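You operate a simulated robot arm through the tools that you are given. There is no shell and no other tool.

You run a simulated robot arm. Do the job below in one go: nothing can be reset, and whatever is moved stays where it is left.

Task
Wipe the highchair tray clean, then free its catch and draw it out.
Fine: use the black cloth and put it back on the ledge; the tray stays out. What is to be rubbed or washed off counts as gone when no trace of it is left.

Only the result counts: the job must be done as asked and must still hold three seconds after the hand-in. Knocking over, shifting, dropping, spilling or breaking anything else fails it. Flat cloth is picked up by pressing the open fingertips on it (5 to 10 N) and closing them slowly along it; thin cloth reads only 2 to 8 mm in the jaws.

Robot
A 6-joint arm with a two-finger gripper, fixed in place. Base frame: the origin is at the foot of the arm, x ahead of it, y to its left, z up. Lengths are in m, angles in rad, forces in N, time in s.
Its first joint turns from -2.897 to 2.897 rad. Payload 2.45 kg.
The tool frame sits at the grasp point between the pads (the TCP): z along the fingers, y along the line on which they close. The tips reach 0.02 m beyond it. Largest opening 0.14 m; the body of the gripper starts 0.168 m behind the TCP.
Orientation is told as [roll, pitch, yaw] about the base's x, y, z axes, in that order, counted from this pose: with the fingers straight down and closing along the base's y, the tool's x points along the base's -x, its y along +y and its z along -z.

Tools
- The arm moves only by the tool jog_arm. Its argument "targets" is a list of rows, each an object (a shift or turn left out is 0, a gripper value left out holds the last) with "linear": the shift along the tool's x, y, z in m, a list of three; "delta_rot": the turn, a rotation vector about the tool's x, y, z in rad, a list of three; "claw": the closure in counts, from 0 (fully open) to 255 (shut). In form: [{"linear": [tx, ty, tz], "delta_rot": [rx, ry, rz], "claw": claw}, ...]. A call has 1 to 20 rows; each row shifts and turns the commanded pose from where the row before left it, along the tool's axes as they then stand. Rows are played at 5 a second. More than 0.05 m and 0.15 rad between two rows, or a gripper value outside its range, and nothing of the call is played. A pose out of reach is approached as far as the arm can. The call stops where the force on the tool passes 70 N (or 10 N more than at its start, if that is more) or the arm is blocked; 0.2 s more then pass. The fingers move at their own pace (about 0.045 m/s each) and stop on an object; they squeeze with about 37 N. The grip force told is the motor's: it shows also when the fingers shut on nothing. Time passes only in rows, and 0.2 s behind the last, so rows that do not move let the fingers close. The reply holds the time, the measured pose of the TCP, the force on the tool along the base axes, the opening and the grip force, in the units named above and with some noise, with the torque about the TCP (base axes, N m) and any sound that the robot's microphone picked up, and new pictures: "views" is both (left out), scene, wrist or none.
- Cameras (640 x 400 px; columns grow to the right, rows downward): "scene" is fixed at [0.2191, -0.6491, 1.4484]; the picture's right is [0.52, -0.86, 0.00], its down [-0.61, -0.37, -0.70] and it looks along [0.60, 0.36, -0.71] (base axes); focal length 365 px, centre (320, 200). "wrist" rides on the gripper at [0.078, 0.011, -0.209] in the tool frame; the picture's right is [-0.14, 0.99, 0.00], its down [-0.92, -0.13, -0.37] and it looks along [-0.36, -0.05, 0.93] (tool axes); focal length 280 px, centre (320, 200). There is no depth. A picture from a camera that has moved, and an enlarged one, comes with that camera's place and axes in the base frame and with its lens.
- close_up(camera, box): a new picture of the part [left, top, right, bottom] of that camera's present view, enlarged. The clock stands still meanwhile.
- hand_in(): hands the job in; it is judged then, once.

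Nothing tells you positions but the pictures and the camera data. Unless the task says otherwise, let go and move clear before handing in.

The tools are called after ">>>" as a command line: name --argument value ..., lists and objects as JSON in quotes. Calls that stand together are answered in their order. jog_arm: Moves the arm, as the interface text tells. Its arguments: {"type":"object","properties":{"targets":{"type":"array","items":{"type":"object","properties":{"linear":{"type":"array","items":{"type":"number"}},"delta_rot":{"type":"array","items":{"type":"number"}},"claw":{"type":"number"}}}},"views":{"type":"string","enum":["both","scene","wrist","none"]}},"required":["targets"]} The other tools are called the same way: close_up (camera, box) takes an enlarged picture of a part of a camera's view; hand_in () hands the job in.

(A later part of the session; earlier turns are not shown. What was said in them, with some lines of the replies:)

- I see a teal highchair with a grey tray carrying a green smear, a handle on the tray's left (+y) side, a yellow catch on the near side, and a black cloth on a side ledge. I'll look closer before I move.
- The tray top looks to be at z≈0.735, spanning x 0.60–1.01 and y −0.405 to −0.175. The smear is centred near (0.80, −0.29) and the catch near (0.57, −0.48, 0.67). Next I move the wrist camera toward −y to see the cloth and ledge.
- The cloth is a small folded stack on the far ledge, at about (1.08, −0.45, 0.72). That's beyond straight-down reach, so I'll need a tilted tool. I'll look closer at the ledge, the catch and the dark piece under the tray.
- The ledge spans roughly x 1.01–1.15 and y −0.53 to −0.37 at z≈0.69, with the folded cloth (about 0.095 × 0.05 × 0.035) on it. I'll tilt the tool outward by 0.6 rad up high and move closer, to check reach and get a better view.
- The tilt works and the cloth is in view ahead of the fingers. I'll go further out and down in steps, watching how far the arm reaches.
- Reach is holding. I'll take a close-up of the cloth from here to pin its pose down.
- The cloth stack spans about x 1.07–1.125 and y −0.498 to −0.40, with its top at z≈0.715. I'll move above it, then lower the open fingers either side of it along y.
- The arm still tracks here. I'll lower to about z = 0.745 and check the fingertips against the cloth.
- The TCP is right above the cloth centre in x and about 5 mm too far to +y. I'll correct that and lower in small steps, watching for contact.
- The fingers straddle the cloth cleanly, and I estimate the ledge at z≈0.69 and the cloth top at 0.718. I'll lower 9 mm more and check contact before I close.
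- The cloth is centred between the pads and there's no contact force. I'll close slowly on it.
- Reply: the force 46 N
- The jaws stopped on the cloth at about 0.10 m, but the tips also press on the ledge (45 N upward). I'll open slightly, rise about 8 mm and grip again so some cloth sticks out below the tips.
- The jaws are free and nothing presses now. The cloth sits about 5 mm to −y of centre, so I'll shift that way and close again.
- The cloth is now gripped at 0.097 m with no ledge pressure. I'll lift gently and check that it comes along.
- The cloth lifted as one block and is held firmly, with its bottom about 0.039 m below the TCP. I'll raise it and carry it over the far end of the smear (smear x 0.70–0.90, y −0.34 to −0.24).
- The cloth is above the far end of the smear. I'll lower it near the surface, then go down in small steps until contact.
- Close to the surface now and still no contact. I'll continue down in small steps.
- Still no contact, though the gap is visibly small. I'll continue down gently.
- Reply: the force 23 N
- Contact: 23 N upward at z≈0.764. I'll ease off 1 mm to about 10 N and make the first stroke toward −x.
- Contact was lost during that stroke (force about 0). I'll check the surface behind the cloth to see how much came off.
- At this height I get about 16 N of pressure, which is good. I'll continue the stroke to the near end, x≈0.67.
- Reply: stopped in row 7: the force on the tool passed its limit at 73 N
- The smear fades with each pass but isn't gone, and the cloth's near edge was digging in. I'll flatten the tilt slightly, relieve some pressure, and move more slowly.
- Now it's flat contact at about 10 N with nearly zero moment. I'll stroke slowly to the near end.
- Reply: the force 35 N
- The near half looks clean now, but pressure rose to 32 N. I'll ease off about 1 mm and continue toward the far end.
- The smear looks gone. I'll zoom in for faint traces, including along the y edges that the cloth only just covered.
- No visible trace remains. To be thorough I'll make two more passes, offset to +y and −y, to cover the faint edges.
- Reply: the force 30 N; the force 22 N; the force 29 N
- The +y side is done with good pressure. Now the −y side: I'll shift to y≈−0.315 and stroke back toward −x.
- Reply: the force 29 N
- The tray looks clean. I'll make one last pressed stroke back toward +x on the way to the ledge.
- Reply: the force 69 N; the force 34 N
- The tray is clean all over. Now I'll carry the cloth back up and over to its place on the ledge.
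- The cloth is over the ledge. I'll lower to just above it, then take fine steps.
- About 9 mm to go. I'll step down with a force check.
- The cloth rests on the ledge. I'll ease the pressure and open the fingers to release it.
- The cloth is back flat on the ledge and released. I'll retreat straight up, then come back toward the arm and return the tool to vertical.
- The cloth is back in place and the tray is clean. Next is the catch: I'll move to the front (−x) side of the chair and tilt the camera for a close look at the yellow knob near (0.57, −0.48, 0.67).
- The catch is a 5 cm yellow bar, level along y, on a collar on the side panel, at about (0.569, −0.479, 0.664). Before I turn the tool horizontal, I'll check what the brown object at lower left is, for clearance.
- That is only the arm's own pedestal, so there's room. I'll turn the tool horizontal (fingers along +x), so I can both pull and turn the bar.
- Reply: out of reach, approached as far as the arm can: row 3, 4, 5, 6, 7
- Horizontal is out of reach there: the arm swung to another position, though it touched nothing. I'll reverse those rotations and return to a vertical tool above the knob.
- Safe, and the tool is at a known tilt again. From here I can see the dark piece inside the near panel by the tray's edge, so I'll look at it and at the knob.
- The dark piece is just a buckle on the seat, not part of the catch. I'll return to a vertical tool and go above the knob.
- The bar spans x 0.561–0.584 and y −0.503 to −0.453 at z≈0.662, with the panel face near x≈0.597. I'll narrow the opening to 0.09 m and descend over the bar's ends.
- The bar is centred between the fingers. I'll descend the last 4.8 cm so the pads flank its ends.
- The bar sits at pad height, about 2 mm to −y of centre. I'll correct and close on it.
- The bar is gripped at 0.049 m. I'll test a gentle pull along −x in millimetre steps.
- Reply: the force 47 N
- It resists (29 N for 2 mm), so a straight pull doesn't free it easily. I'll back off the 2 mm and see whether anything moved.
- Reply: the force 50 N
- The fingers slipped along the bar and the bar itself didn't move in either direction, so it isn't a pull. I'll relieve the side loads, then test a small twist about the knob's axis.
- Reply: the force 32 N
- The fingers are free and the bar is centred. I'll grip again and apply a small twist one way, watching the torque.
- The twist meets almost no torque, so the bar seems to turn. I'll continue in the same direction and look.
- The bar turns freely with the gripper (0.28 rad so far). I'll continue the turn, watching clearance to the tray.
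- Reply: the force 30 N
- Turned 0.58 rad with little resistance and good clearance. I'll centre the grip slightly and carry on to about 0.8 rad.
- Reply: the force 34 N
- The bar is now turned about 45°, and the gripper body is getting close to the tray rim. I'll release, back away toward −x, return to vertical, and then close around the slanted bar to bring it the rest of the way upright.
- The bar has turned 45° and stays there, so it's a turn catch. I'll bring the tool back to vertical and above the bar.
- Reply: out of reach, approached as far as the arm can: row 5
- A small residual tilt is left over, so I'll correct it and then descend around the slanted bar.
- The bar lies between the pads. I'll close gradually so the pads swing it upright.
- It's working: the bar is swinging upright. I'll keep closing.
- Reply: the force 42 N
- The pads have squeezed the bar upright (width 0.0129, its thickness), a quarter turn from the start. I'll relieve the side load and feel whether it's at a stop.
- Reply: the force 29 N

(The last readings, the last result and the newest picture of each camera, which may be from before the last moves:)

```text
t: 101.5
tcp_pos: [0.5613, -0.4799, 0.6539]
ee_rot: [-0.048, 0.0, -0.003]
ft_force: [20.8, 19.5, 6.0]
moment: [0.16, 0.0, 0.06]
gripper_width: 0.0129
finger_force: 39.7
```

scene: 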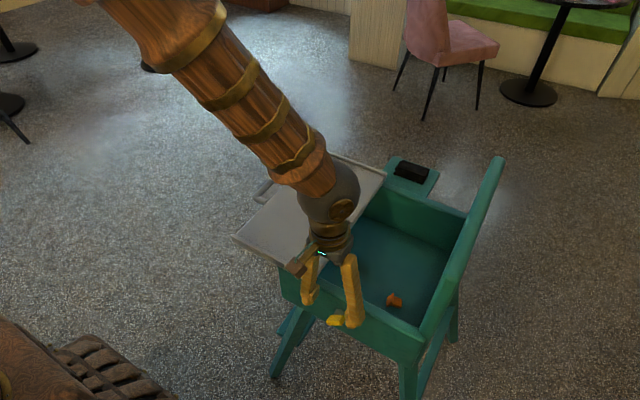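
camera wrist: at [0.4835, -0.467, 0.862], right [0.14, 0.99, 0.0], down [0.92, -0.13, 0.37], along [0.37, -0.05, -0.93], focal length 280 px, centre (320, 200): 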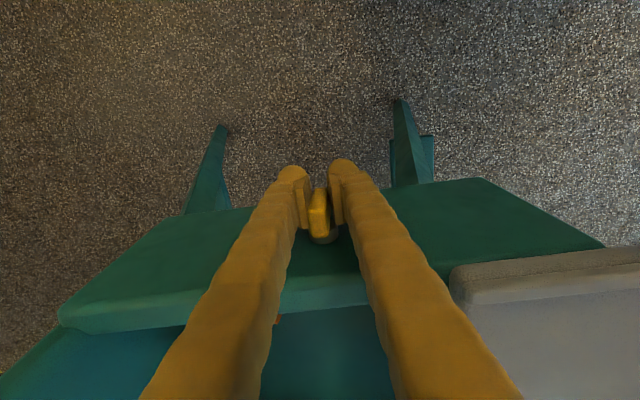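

>>> jog_arm --targets '[{"delta_rot": [0.05, 0, 0]}, {}, {"delta_rot": [0.05, 0, 0]}, {}]' --views "wrist"

>>> close_up --camera "wrist" --box '[220, 120, 420, 245]'

```text
t: 102.5
tcp_pos: [0.5606, -0.4789, 0.6527]
ee_rot: [-0.147, 0.002, -0.004]
ft_force: [4.1, 58.4, 2.4]
moment: [1.16, -0.08, 0.28]
gripper_width: 0.0134
finger_force: 39.5
camera wrist: at [0.4829, -0.4376, 0.8575], right [0.14, 0.98, -0.14], down [0.92, -0.07, 0.38], along [0.36, -0.19, -0.91], focal length 280 px, centre (320, 200)
```

wrist: 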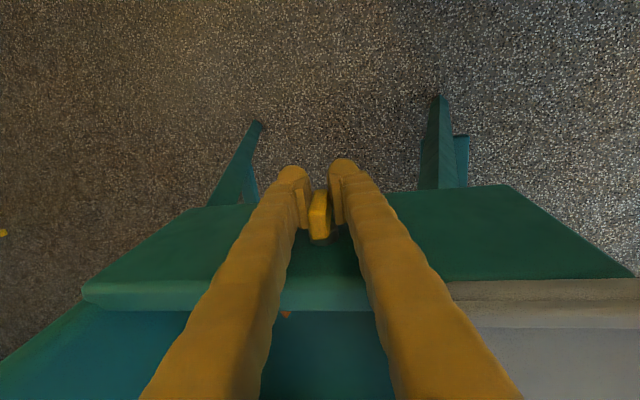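

```text
3.20 times, centred on (320, 182) of wrist
camera zoom: at [0.4829, -0.4376, 0.8575], right [0.14, 0.98, -0.14], down [0.92, -0.07, 0.38], along [0.36, -0.19, -0.91], focal length 897 px, centre (320, 256)
```

zoom: 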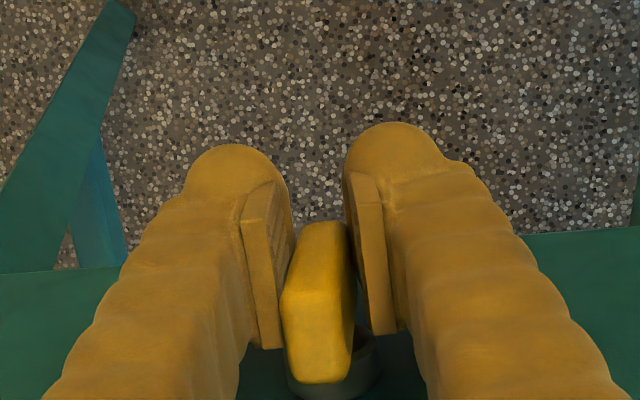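

The torque now rises (1.2 N·m), so the catch is against its end stop after a quarter turn. I'll release here so it stays turned, then back off.

>>> jog_arm --targets '[{"delta_rot": [-0.04, 0, 0]}, {"claw": 220}, {"claw": 200}, {"claw": 180}, {}, {"delta_rot": [-0.1, 0, 0]}, {"linear": [0.02, 0, 0]}, {"linear": [0.03, 0, 0]}, {}]' --views "both"

>>> close_up --camera "scene" --box '[290, 280, 386, 340]'

>>> close_up --camera "wrist" --box '[270, 150, 370, 212]'

```text
t: 104.5
tcp_pos: [0.5114, -0.4812, 0.6539]
ee_rot: [-0.007, 0.001, 0.001]
ft_force: [0.7, 0.7, -0.3]
moment: [0.04, -0.02, -0.02]
gripper_width: 0.0411
finger_force: 0.1
camera wrist: at [0.4336, -0.4675, 0.862], right [0.14, 0.99, -0.01], down [0.92, -0.13, 0.37], along [0.37, -0.06, -0.93], focal length 280 px, centre (320, 200)
```

scene: 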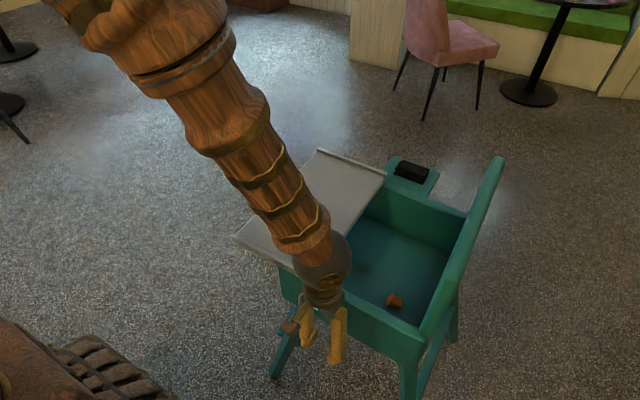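
wrist: 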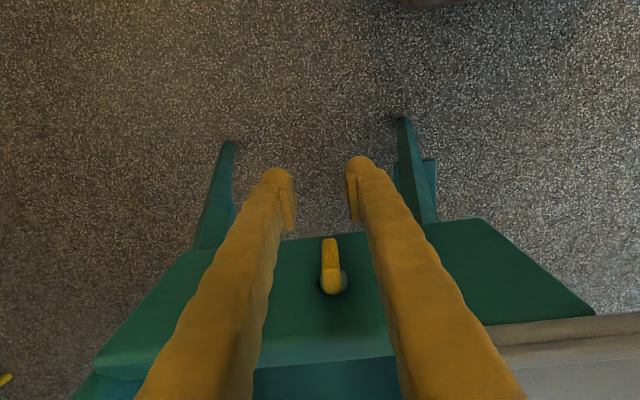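

```text
6.67 times, centred on (338, 310) of scene
camera zoom: at [0.2191, -0.6491, 1.4484], right [0.52, -0.86, 0.0], down [-0.61, -0.37, -0.7], along [0.6, 0.36, -0.71], focal length 2436 px, centre (200, -533)
```

zoom: 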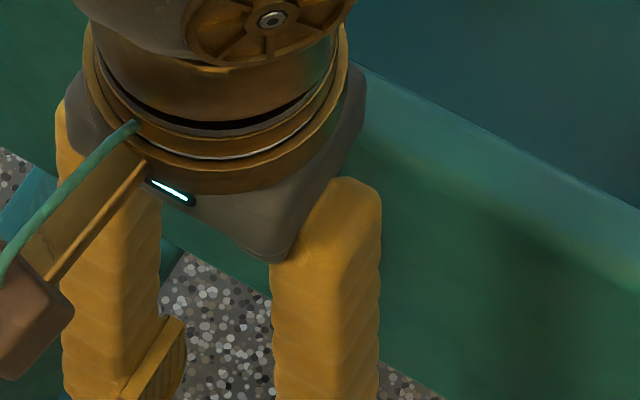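

```text
6.40 times, centred on (320, 181) of wrist
camera zoom: at [0.4336, -0.4675, 0.862], right [0.14, 0.99, -0.01], down [0.92, -0.13, 0.37], along [0.37, -0.06, -0.93], focal length 1794 px, centre (320, 322)
```

zoom: 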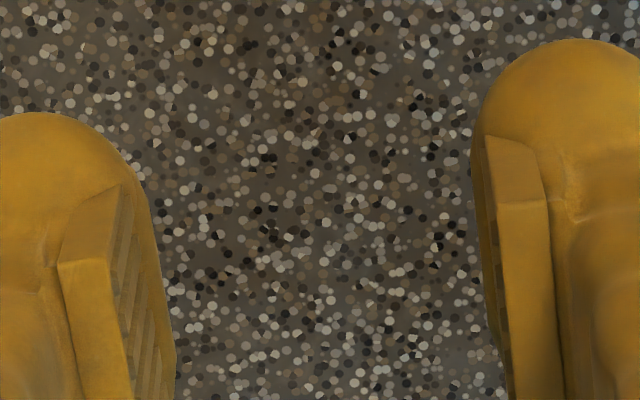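

The catch bar now stands upright. Next is the tray handle, whose outer bar runs along x at about (0.80, −0.124, 0.729). I'll go up and over to it.

>>> jog_arm --targets '[{"delta_rot": [-0.007, 0, 0]}, {"linear": [0, 0, -0.048]}, {"linear": [0, 0, -0.048]}, {"linear": [0, 0, -0.048]}, {"linear": [0, 0, -0.048]}, {"linear": [0, 0, -0.048]}, {"linear": [-0.0289, 0.0356, 0], "claw": 175}, {"linear": [-0.0289, 0.0356, 0]}, {"linear": [-0.0289, 0.0356, 0]}, {"linear": [-0.0289, 0.0356, 0]}, {"linear": [-0.0289, 0.0356, 0]}, {"linear": [-0.0289, 0.0356, 0]}, {"linear": [-0.0289, 0.0356, 0]}, {"linear": [-0.0289, 0.0356, 0]}, {"linear": [-0.0289, 0.0356, 0]}, {"linear": [-0.0289, 0.0356, 0]}, {}, {}]' --views "both"

>>> close_up --camera "scene" --box '[310, 295, 374, 335]'

>>> close_up --camera "wrist" --box '[220, 90, 420, 215]'

```text
t: 108.3
tcp_pos: [0.7997, -0.1288, 0.8941]
ee_rot: [-0.002, 0.001, -0.002]
ft_force: [0.5, 0.4, -0.5]
moment: [-0.02, -0.01, -0.02]
gripper_width: 0.044
finger_force: 0.0
camera wrist: at [0.7228, -0.1165, 1.1036], right [0.14, 0.99, 0.0], down [0.92, -0.13, 0.37], along [0.37, -0.05, -0.93], focal length 280 px, centre (320, 200)
```

scene: 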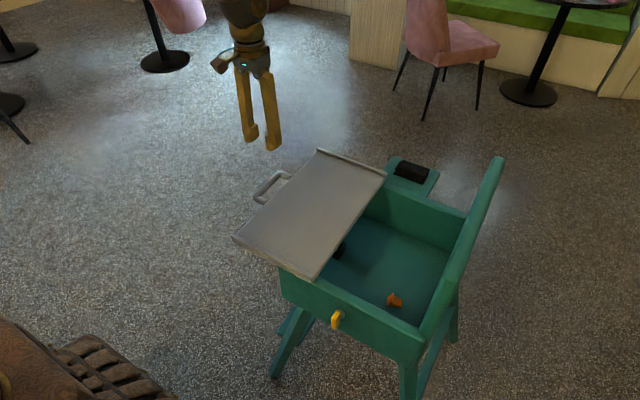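
wrist: 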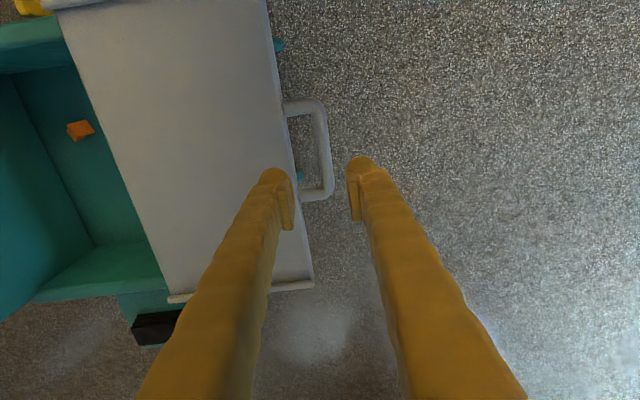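

```text
10.00 times, centred on (342, 315) of scene
camera zoom: at [0.2191, -0.6491, 1.4484], right [0.52, -0.86, 0.0], down [-0.61, -0.37, -0.7], along [0.6, 0.36, -0.71], focal length 3654 px, centre (100, -950)
```

zoom: 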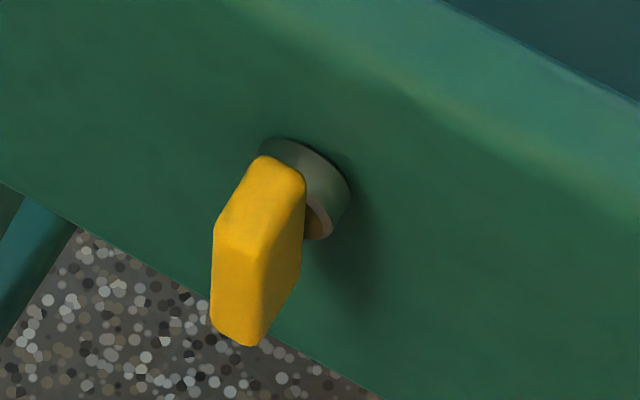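

```text
3.20 times, centred on (320, 152) of wrist
camera zoom: at [0.7228, -0.1165, 1.1036], right [0.14, 0.99, 0.0], down [0.92, -0.13, 0.37], along [0.37, -0.05, -0.93], focal length 897 px, centre (320, 352)
```

zoom: 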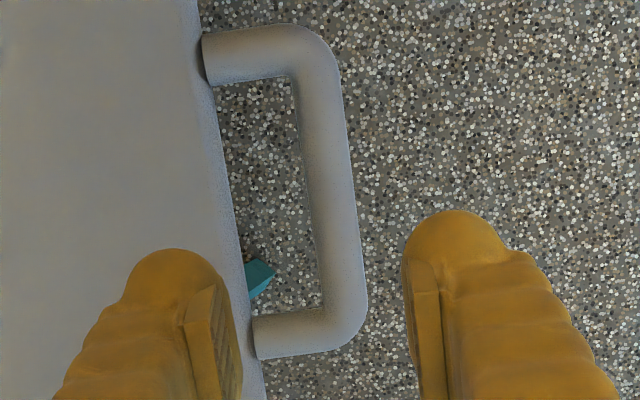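

The catch is clearly upright. The handle's outer bar is at about (0.802, −0.121), with a 33 mm gap to the tray. I'll narrow the opening to 0.04 m, align, and descend partway.

>>> jog_arm --targets '[{"linear": [-0.002, 0.0075, 0], "claw": 182}, {"linear": [0, 0, 0.045]}, {"linear": [0, 0, 0.045]}, {"linear": [0, 0, 0.025]}, {}, {}]' --views "both"

>>> close_up --camera "wrist" --box '[220, 90, 420, 215]'

```text
t: 109.7
tcp_pos: [0.8018, -0.1194, 0.7801]
ee_rot: [-0.001, 0.0, 0.001]
ft_force: [-0.3, 0.8, 0.1]
moment: [-0.01, 0.01, 0.04]
gripper_width: 0.0399
finger_force: 0.1
camera wrist: at [0.7239, -0.1065, 0.9888], right [0.14, 0.99, 0.0], down [0.92, -0.13, 0.37], along [0.37, -0.05, -0.93], focal length 280 px, centre (320, 200)
```

scene: 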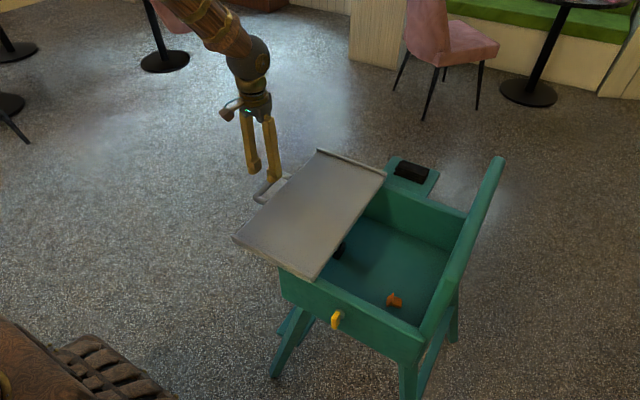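
wrist: 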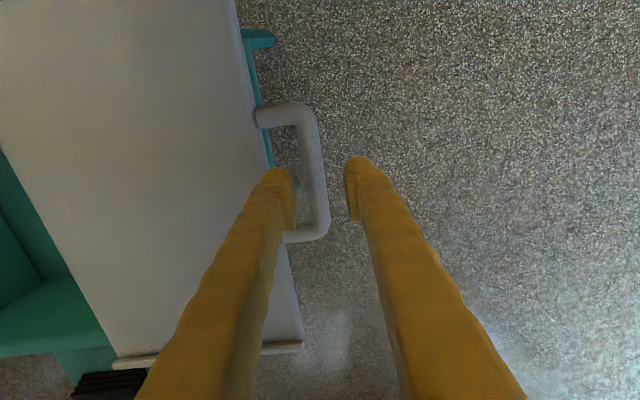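

```text
3.20 times, centred on (320, 152) of wrist
camera zoom: at [0.7239, -0.1065, 0.9888], right [0.14, 0.99, 0.0], down [0.92, -0.13, 0.37], along [0.37, -0.05, -0.93], focal length 897 px, centre (320, 352)
```

zoom: 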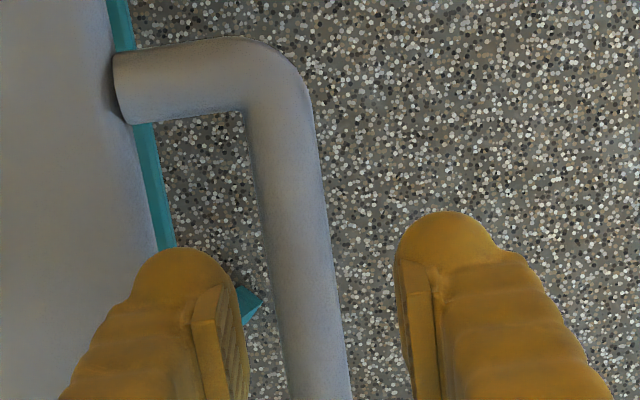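

Aligned within 2 mm. I'll descend so the pads straddle the handle bar.

>>> jog_arm --targets '[{"linear": [0, -0.0015, 0.02]}, {"linear": [0, 0, 0.02]}, {"linear": [0, 0, 0.011]}, {}, {}]' --views "wrist"

>>> close_up --camera "wrist" --box '[220, 120, 420, 245]'

>>> close_up --camera "scene" --box '[230, 150, 326, 210]'

```text
t: 110.9
tcp_pos: [0.8023, -0.1205, 0.7283]
ee_rot: [0.0, 0.0, 0.0]
ft_force: [-0.4, -0.1, -0.5]
moment: [0.04, 0.01, 0.02]
gripper_width: 0.04
finger_force: 0.0
camera wrist: at [0.7254, -0.1085, 0.9373], right [0.14, 0.99, 0.0], down [0.92, -0.13, 0.37], along [0.37, -0.05, -0.93], focal length 280 px, centre (320, 200)
```

wrist: 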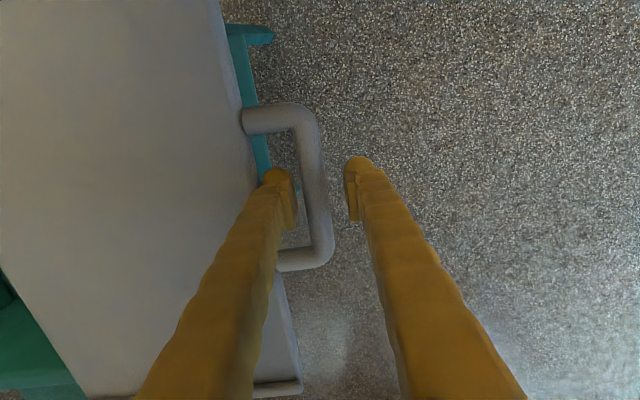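

```text
3.20 times, centred on (320, 182) of wrist
camera zoom: at [0.7254, -0.1085, 0.9373], right [0.14, 0.99, 0.0], down [0.92, -0.13, 0.37], along [0.37, -0.05, -0.93], focal length 897 px, centre (320, 256)
```

zoom: 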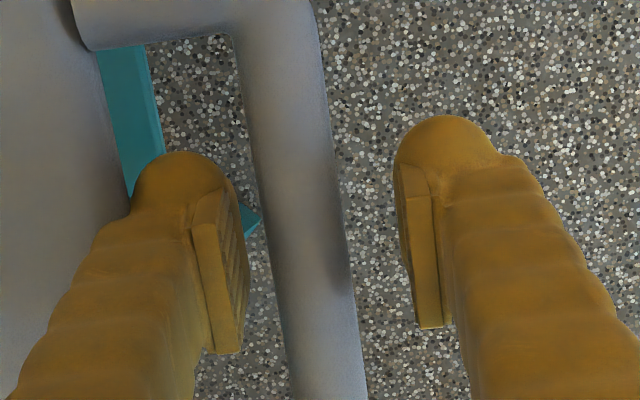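

```text
6.67 times, centred on (278, 180) of scene
camera zoom: at [0.2191, -0.6491, 1.4484], right [0.52, -0.86, 0.0], down [-0.61, -0.37, -0.7], along [0.6, 0.36, -0.71], focal length 2436 px, centre (600, 333)
```

zoom: 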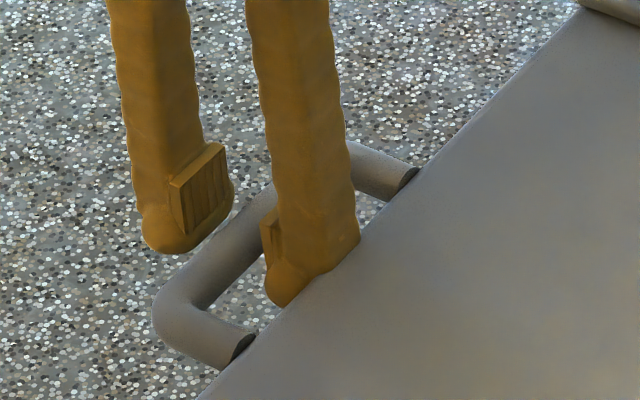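

The handle bar is between the pads. I'll close on it.

>>> jog_arm --targets '[{"claw": 195}, {"claw": 205}, {"claw": 215}, {"claw": 225}, {"claw": 235}, {}, {}]' --views "wrist"

>>> close_up --camera "wrist" --box '[220, 120, 420, 245]'

```text
t: 112.5
tcp_pos: [0.8029, -0.1216, 0.7289]
ee_rot: [0.002, 0.0, 0.001]
ft_force: [1.1, -0.1, -1.0]
moment: [-0.03, -0.05, 0.32]
gripper_width: 0.0156
finger_force: 41.9
camera wrist: at [0.7254, -0.1085, 0.9373], right [0.14, 0.99, 0.0], down [0.92, -0.13, 0.37], along [0.37, -0.05, -0.93], focal length 280 px, centre (320, 200)
```

wrist: 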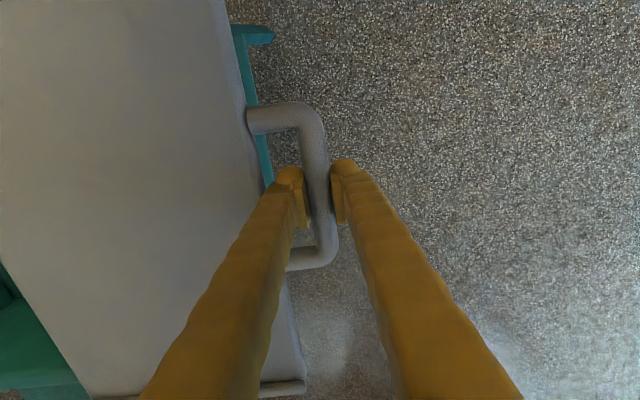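

```text
3.20 times, centred on (320, 182) of wrist
camera zoom: at [0.7254, -0.1085, 0.9373], right [0.14, 0.99, 0.0], down [0.92, -0.13, 0.37], along [0.37, -0.05, -0.93], focal length 897 px, centre (320, 256)
```

zoom: 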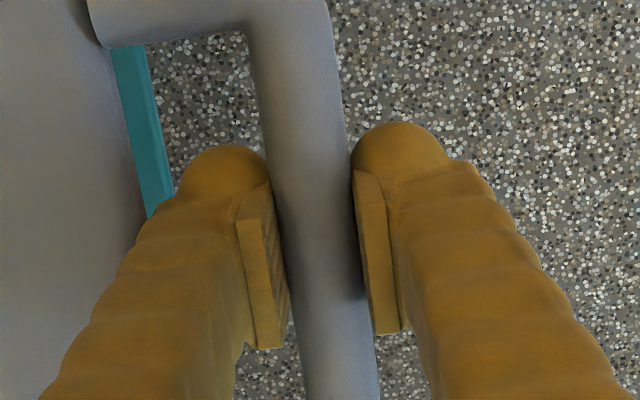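

The handle is gripped (15.6 mm bar). I'll start drawing it gently along +y.

>>> jog_arm --targets '[{"linear": [0, 0.003, 0]}, {"linear": [0, 0.005, 0]}, {"linear": [0, 0.007, 0]}, {}]' --views "both"

```text
t: 113.5
tcp_pos: [0.8035, -0.1052, 0.7283]
ee_rot: [0.0, 0.002, 0.001]
ft_force: [-5.5, -3.1, -22.3]
moment: [-0.02, -0.13, 0.24]
gripper_width: 0.0158
finger_force: 41.6
camera wrist: at [0.7258, -0.0923, 0.9375], right [0.14, 0.99, 0.0], down [0.92, -0.13, 0.37], along [0.36, -0.05, -0.93], focal length 280 px, centre (320, 200)
```

scene: 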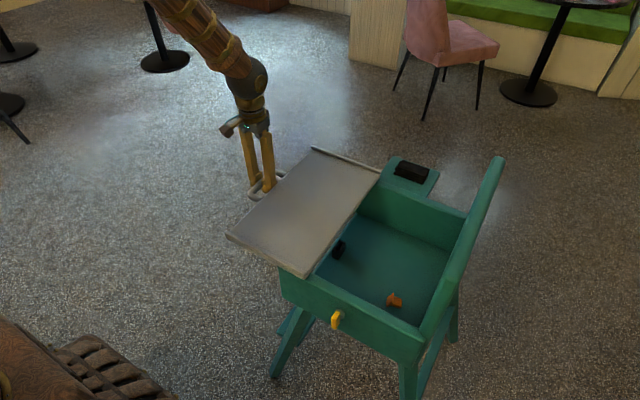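
wrist: 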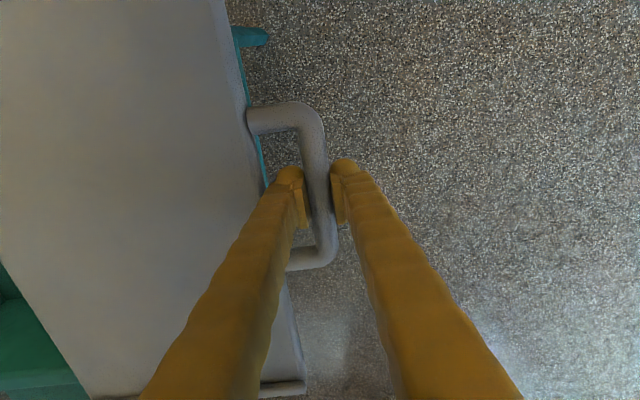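

The catch is free: the tray slid 15 mm with almost no pull force. I'll relieve the small vertical load and keep drawing it out.

>>> jog_arm --targets '[{"linear": [0, 0.005, 0.001]}, {"linear": [0, 0.01, 0]}, {"linear": [0, 0.01, 0]}, {"linear": [0, 0.01, 0]}, {}]' --views "none"

```text
t: 114.7
tcp_pos: [0.8035, -0.0694, 0.7286]
ee_rot: [0.0, -0.005, -0.001]
ft_force: [15.8, 0.9, 6.6]
moment: [0.02, -0.15, 0.06]
gripper_width: 0.0154
finger_force: 41.6
```

>>> jog_arm --targets '[{"linear": [0, 0.01, 0]}, {"linear": [0, 0.015, 0]}, {"linear": [0, 0.015, 0]}, {"linear": [0, 0.015, 0]}, {}]' --views "both"

```text
t: 115.9
tcp_pos: [0.8019, -0.0162, 0.7268]
ee_rot: [0.0, -0.002, 0.001]
ft_force: [20.6, 2.8, 26.0]
moment: [-0.01, -0.07, 0.05]
gripper_width: 0.0153
finger_force: 41.2
camera wrist: at [0.7247, -0.0036, 0.9354], right [0.14, 0.99, 0.0], down [0.92, -0.13, 0.37], along [0.37, -0.05, -0.93], focal length 280 px, centre (320, 200)
```

scene: 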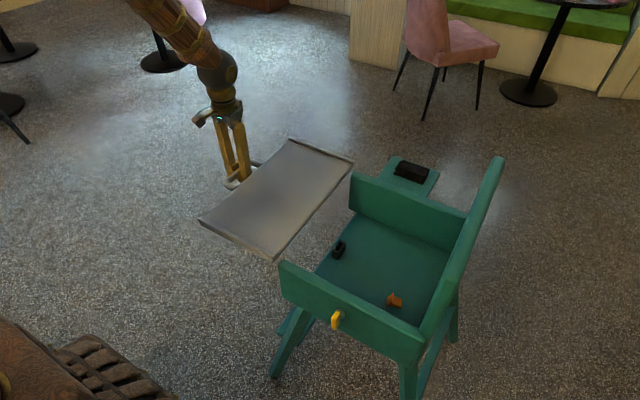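
wrist: 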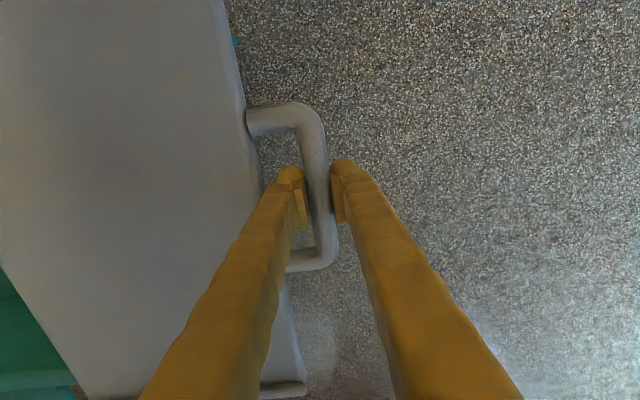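

The tray is about 10 cm out and still guided by its slide (the side forces show it's constrained). I'll relieve those loads and continue until it reaches its stop.

>>> jog_arm --targets '[{"linear": [-0.001, 0.005, -0.001]}, {"linear": [0, 0.01, 0]}, {"linear": [0, 0.01, 0]}, {}]' --views "both"

>>> close_up --camera "scene" --box '[180, 120, 372, 280]'

```text
t: 116.7
tcp_pos: [0.8024, 0.003, 0.7278]
ee_rot: [-0.004, 0.004, -0.002]
ft_force: [0.6, -13.3, -5.1]
moment: [-0.02, -0.08, 0.27]
gripper_width: 0.0153
finger_force: 41.3
stopped in row 4: the force on the tool passed its limit at 89 N (the readings are from after the stop); the commanded pose is now the measured one
camera wrist: at [0.7255, 0.0151, 0.9356], right [0.14, 0.99, 0.0], down [0.92, -0.13, 0.37], along [0.36, -0.06, -0.93], focal length 280 px, centre (320, 200)
```

scene: 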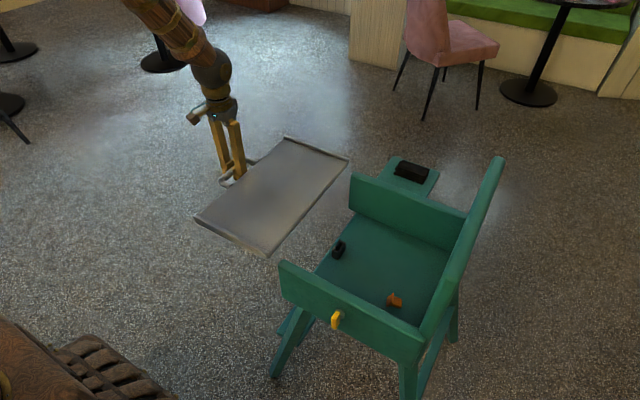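
wrist: 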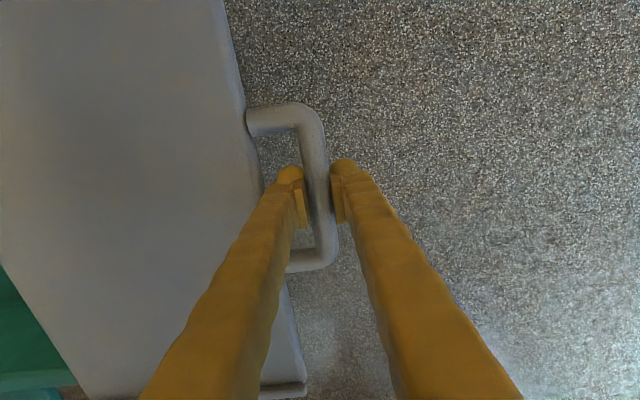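

```text
2.50 times, centred on (276, 200) of scene
camera zoom: at [0.2191, -0.6491, 1.4484], right [0.52, -0.86, 0.0], down [-0.61, -0.37, -0.7], along [0.6, 0.36, -0.71], focal length 913 px, centre (430, 200)
```

zoom: 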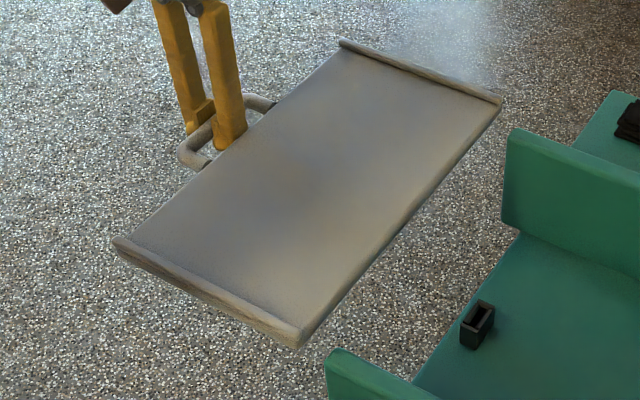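

The tray hit its end stop after about 12 cm of travel. There's no tray weight or moment on the gripper, so the slide supports it. I'll relax the pull, open the fingers and watch that it stays.

>>> jog_arm --targets '[{"linear": [0, -0.0007, 0]}, {}, {"claw": 220}, {"claw": 210}, {"claw": 200}, {"claw": 190}, {"claw": 184}, {}, {}]' --views "both"

>>> close_up --camera "wrist" --box '[220, 120, 420, 245]'

```text
t: 118.7
tcp_pos: [0.8018, 0.0027, 0.7268]
ee_rot: [-0.005, 0.004, -0.002]
ft_force: [-0.1, 2.9, -1.3]
moment: [0.08, 0.01, 0.01]
gripper_width: 0.0377
finger_force: 0.0
camera wrist: at [0.7258, 0.0153, 0.9356], right [0.14, 0.99, 0.0], down [0.92, -0.13, 0.37], along [0.36, -0.05, -0.93], focal length 280 px, centre (320, 200)
```

scene: 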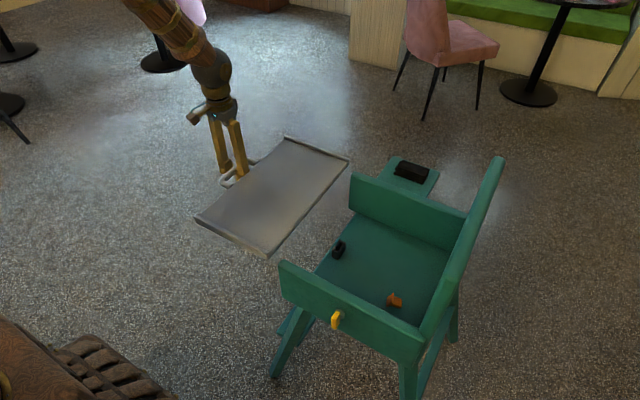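
wrist: 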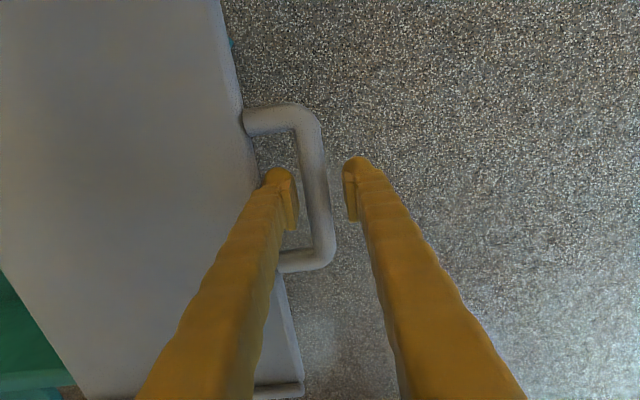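

```text
3.20 times, centred on (320, 182) of wrist
camera zoom: at [0.7258, 0.0153, 0.9356], right [0.14, 0.99, 0.0], down [0.92, -0.13, 0.37], along [0.36, -0.05, -0.93], focal length 897 px, centre (320, 256)
```

zoom: 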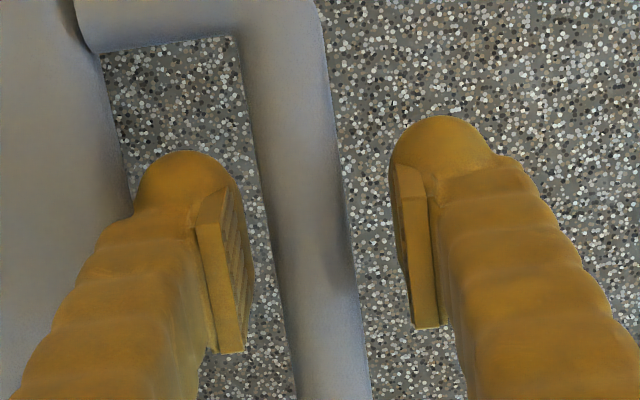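

The tray stays out. I'll shift a hair to clear the tray edge, then lift straight up out of the handle.

>>> jog_arm --targets '[{"linear": [0, 0.002, 0]}, {}, {"linear": [0, 0, -0.01]}, {"linear": [0, 0, -0.03]}, {"linear": [0, 0, -0.045]}, {"linear": [0, 0, -0.045]}, {"linear": [0, 0, -0.045]}, {}, {}]' --views "both"

```text
t: 120.7
tcp_pos: [0.8049, 0.0022, 0.9014]
ee_rot: [-0.004, 0.003, -0.002]
ft_force: [0.9, -0.9, 0.1]
moment: [0.0, -0.01, 0.03]
gripper_width: 0.0388
finger_force: 0.0
camera wrist: at [0.7277, 0.0144, 1.1114], right [0.14, 0.99, 0.0], down [0.92, -0.13, 0.37], along [0.36, -0.05, -0.93], focal length 280 px, centre (320, 200)
```

scene: 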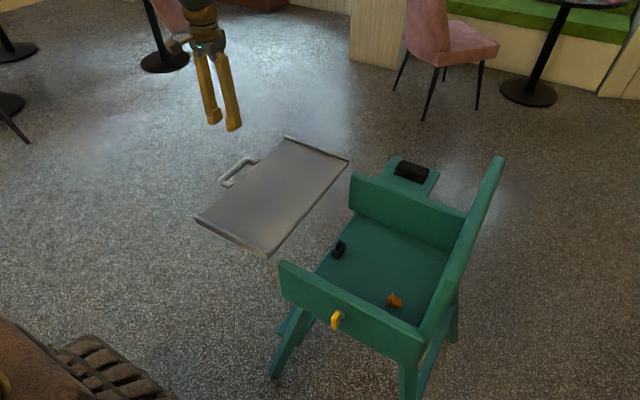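
wrist: 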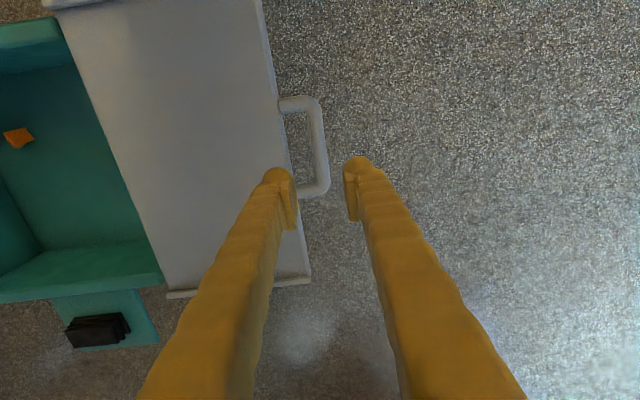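

The tray is out and the hand is clear. I'll inspect the tray surface, the cloth and the catch closely before handing in.

>>> close_up --camera "scene" --box '[190, 130, 350, 230]'

>>> close_up --camera "scene" --box '[200, 180, 328, 260]'

>>> close_up --camera "wrist" --box '[60, 0, 300, 150]'

>>> close_up --camera "wrist" --box '[40, 150, 280, 300]'

>>> close_up --camera "scene" --box '[370, 140, 450, 190]'

```text
4.00 times, centred on (270, 180) of scene
camera zoom: at [0.2191, -0.6491, 1.4484], right [0.52, -0.86, 0.0], down [-0.61, -0.37, -0.7], along [0.6, 0.36, -0.71], focal length 1462 px, centre (520, 280)
```

zoom: 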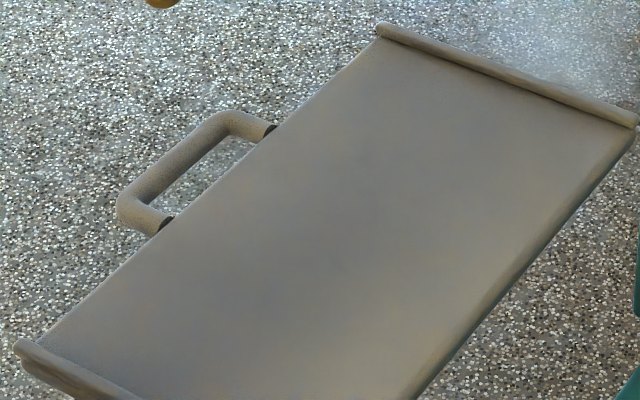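

```text
5.00 times, centred on (264, 220) of scene
camera zoom: at [0.2191, -0.6491, 1.4484], right [0.52, -0.86, 0.0], down [-0.61, -0.37, -0.7], along [0.6, 0.36, -0.71], focal length 1827 px, centre (600, 100)
```

zoom: 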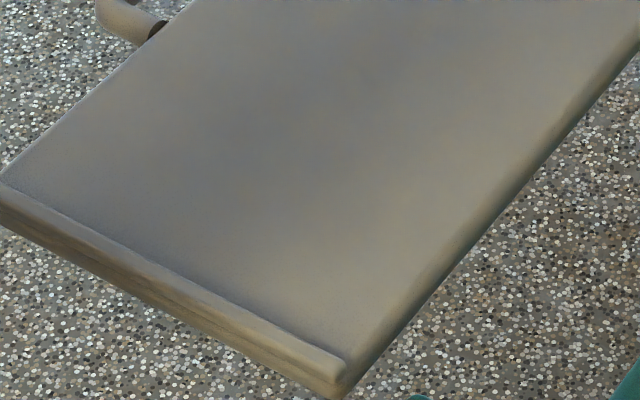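

```text
2.67 times, centred on (180, 75) of wrist
camera zoom: at [0.7277, 0.0144, 1.1114], right [0.14, 0.99, 0.0], down [0.92, -0.13, 0.37], along [0.36, -0.05, -0.93], focal length 748 px, centre (693, 533)
```

zoom: 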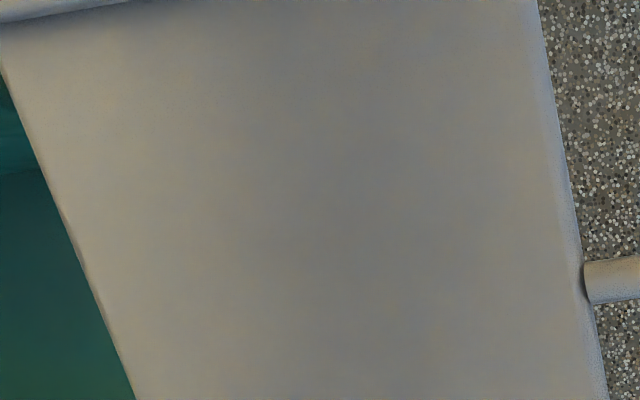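

```text
2.67 times, centred on (160, 225) of wrist
camera zoom: at [0.7277, 0.0144, 1.1114], right [0.14, 0.99, 0.0], down [0.92, -0.13, 0.37], along [0.36, -0.05, -0.93], focal length 748 px, centre (747, 133)
```

zoom: 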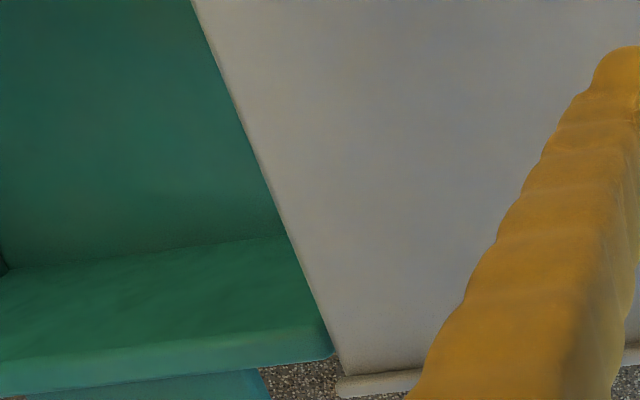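

```text
8.00 times, centred on (410, 165) of scene
camera zoom: at [0.2191, -0.6491, 1.4484], right [0.52, -0.86, 0.0], down [-0.61, -0.37, -0.7], along [0.6, 0.36, -0.71], focal length 2923 px, centre (-400, 480)
```

zoom: 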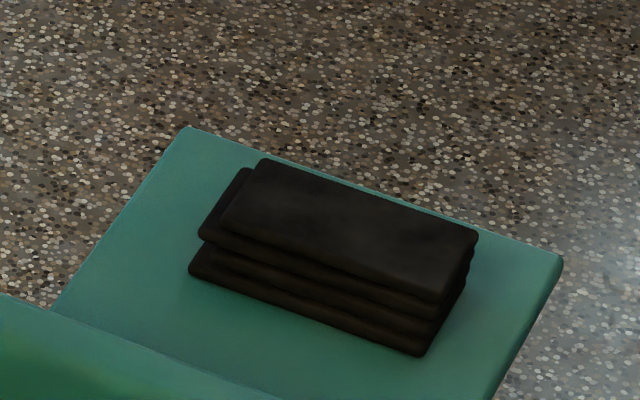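

The job looks done: the tray is clean and drawn out against its stop, and it hasn't moved since I let go. The catch is upright, the black cloth is back on the ledge, and the orange piece is where it was. The arm is clear, so I'm handing in.

>>> hand_in

```text
The job is handed in.
```

The job is handed in. The tray is wiped clean and drawn out to its stop, and the black cloth is back on the ledge.

- **Wiping:** I wiped the tray with the black cloth in several overlapping strokes. Close-ups afterwards show no trace of the green smear.
- **Cloth:** It lies flat on the ledge, close to where it started.
- **Catch:** The yellow bar turns rather than pulls. I gave it a quarter turn until it reached a stop, and left it upright.
- **Tray:** It slid out about 12 cm to its end stop and had not moved when I last looked, about two seconds after I let go.

Nothing else looks moved; the orange piece and the black buckle on the seat look untouched. During the work, pressure on the tray briefly passed 70 N in one wiping stroke, and the pull reached 89 N when the tray hit its stop. Both triggered the automatic stop, and I saw no damage.
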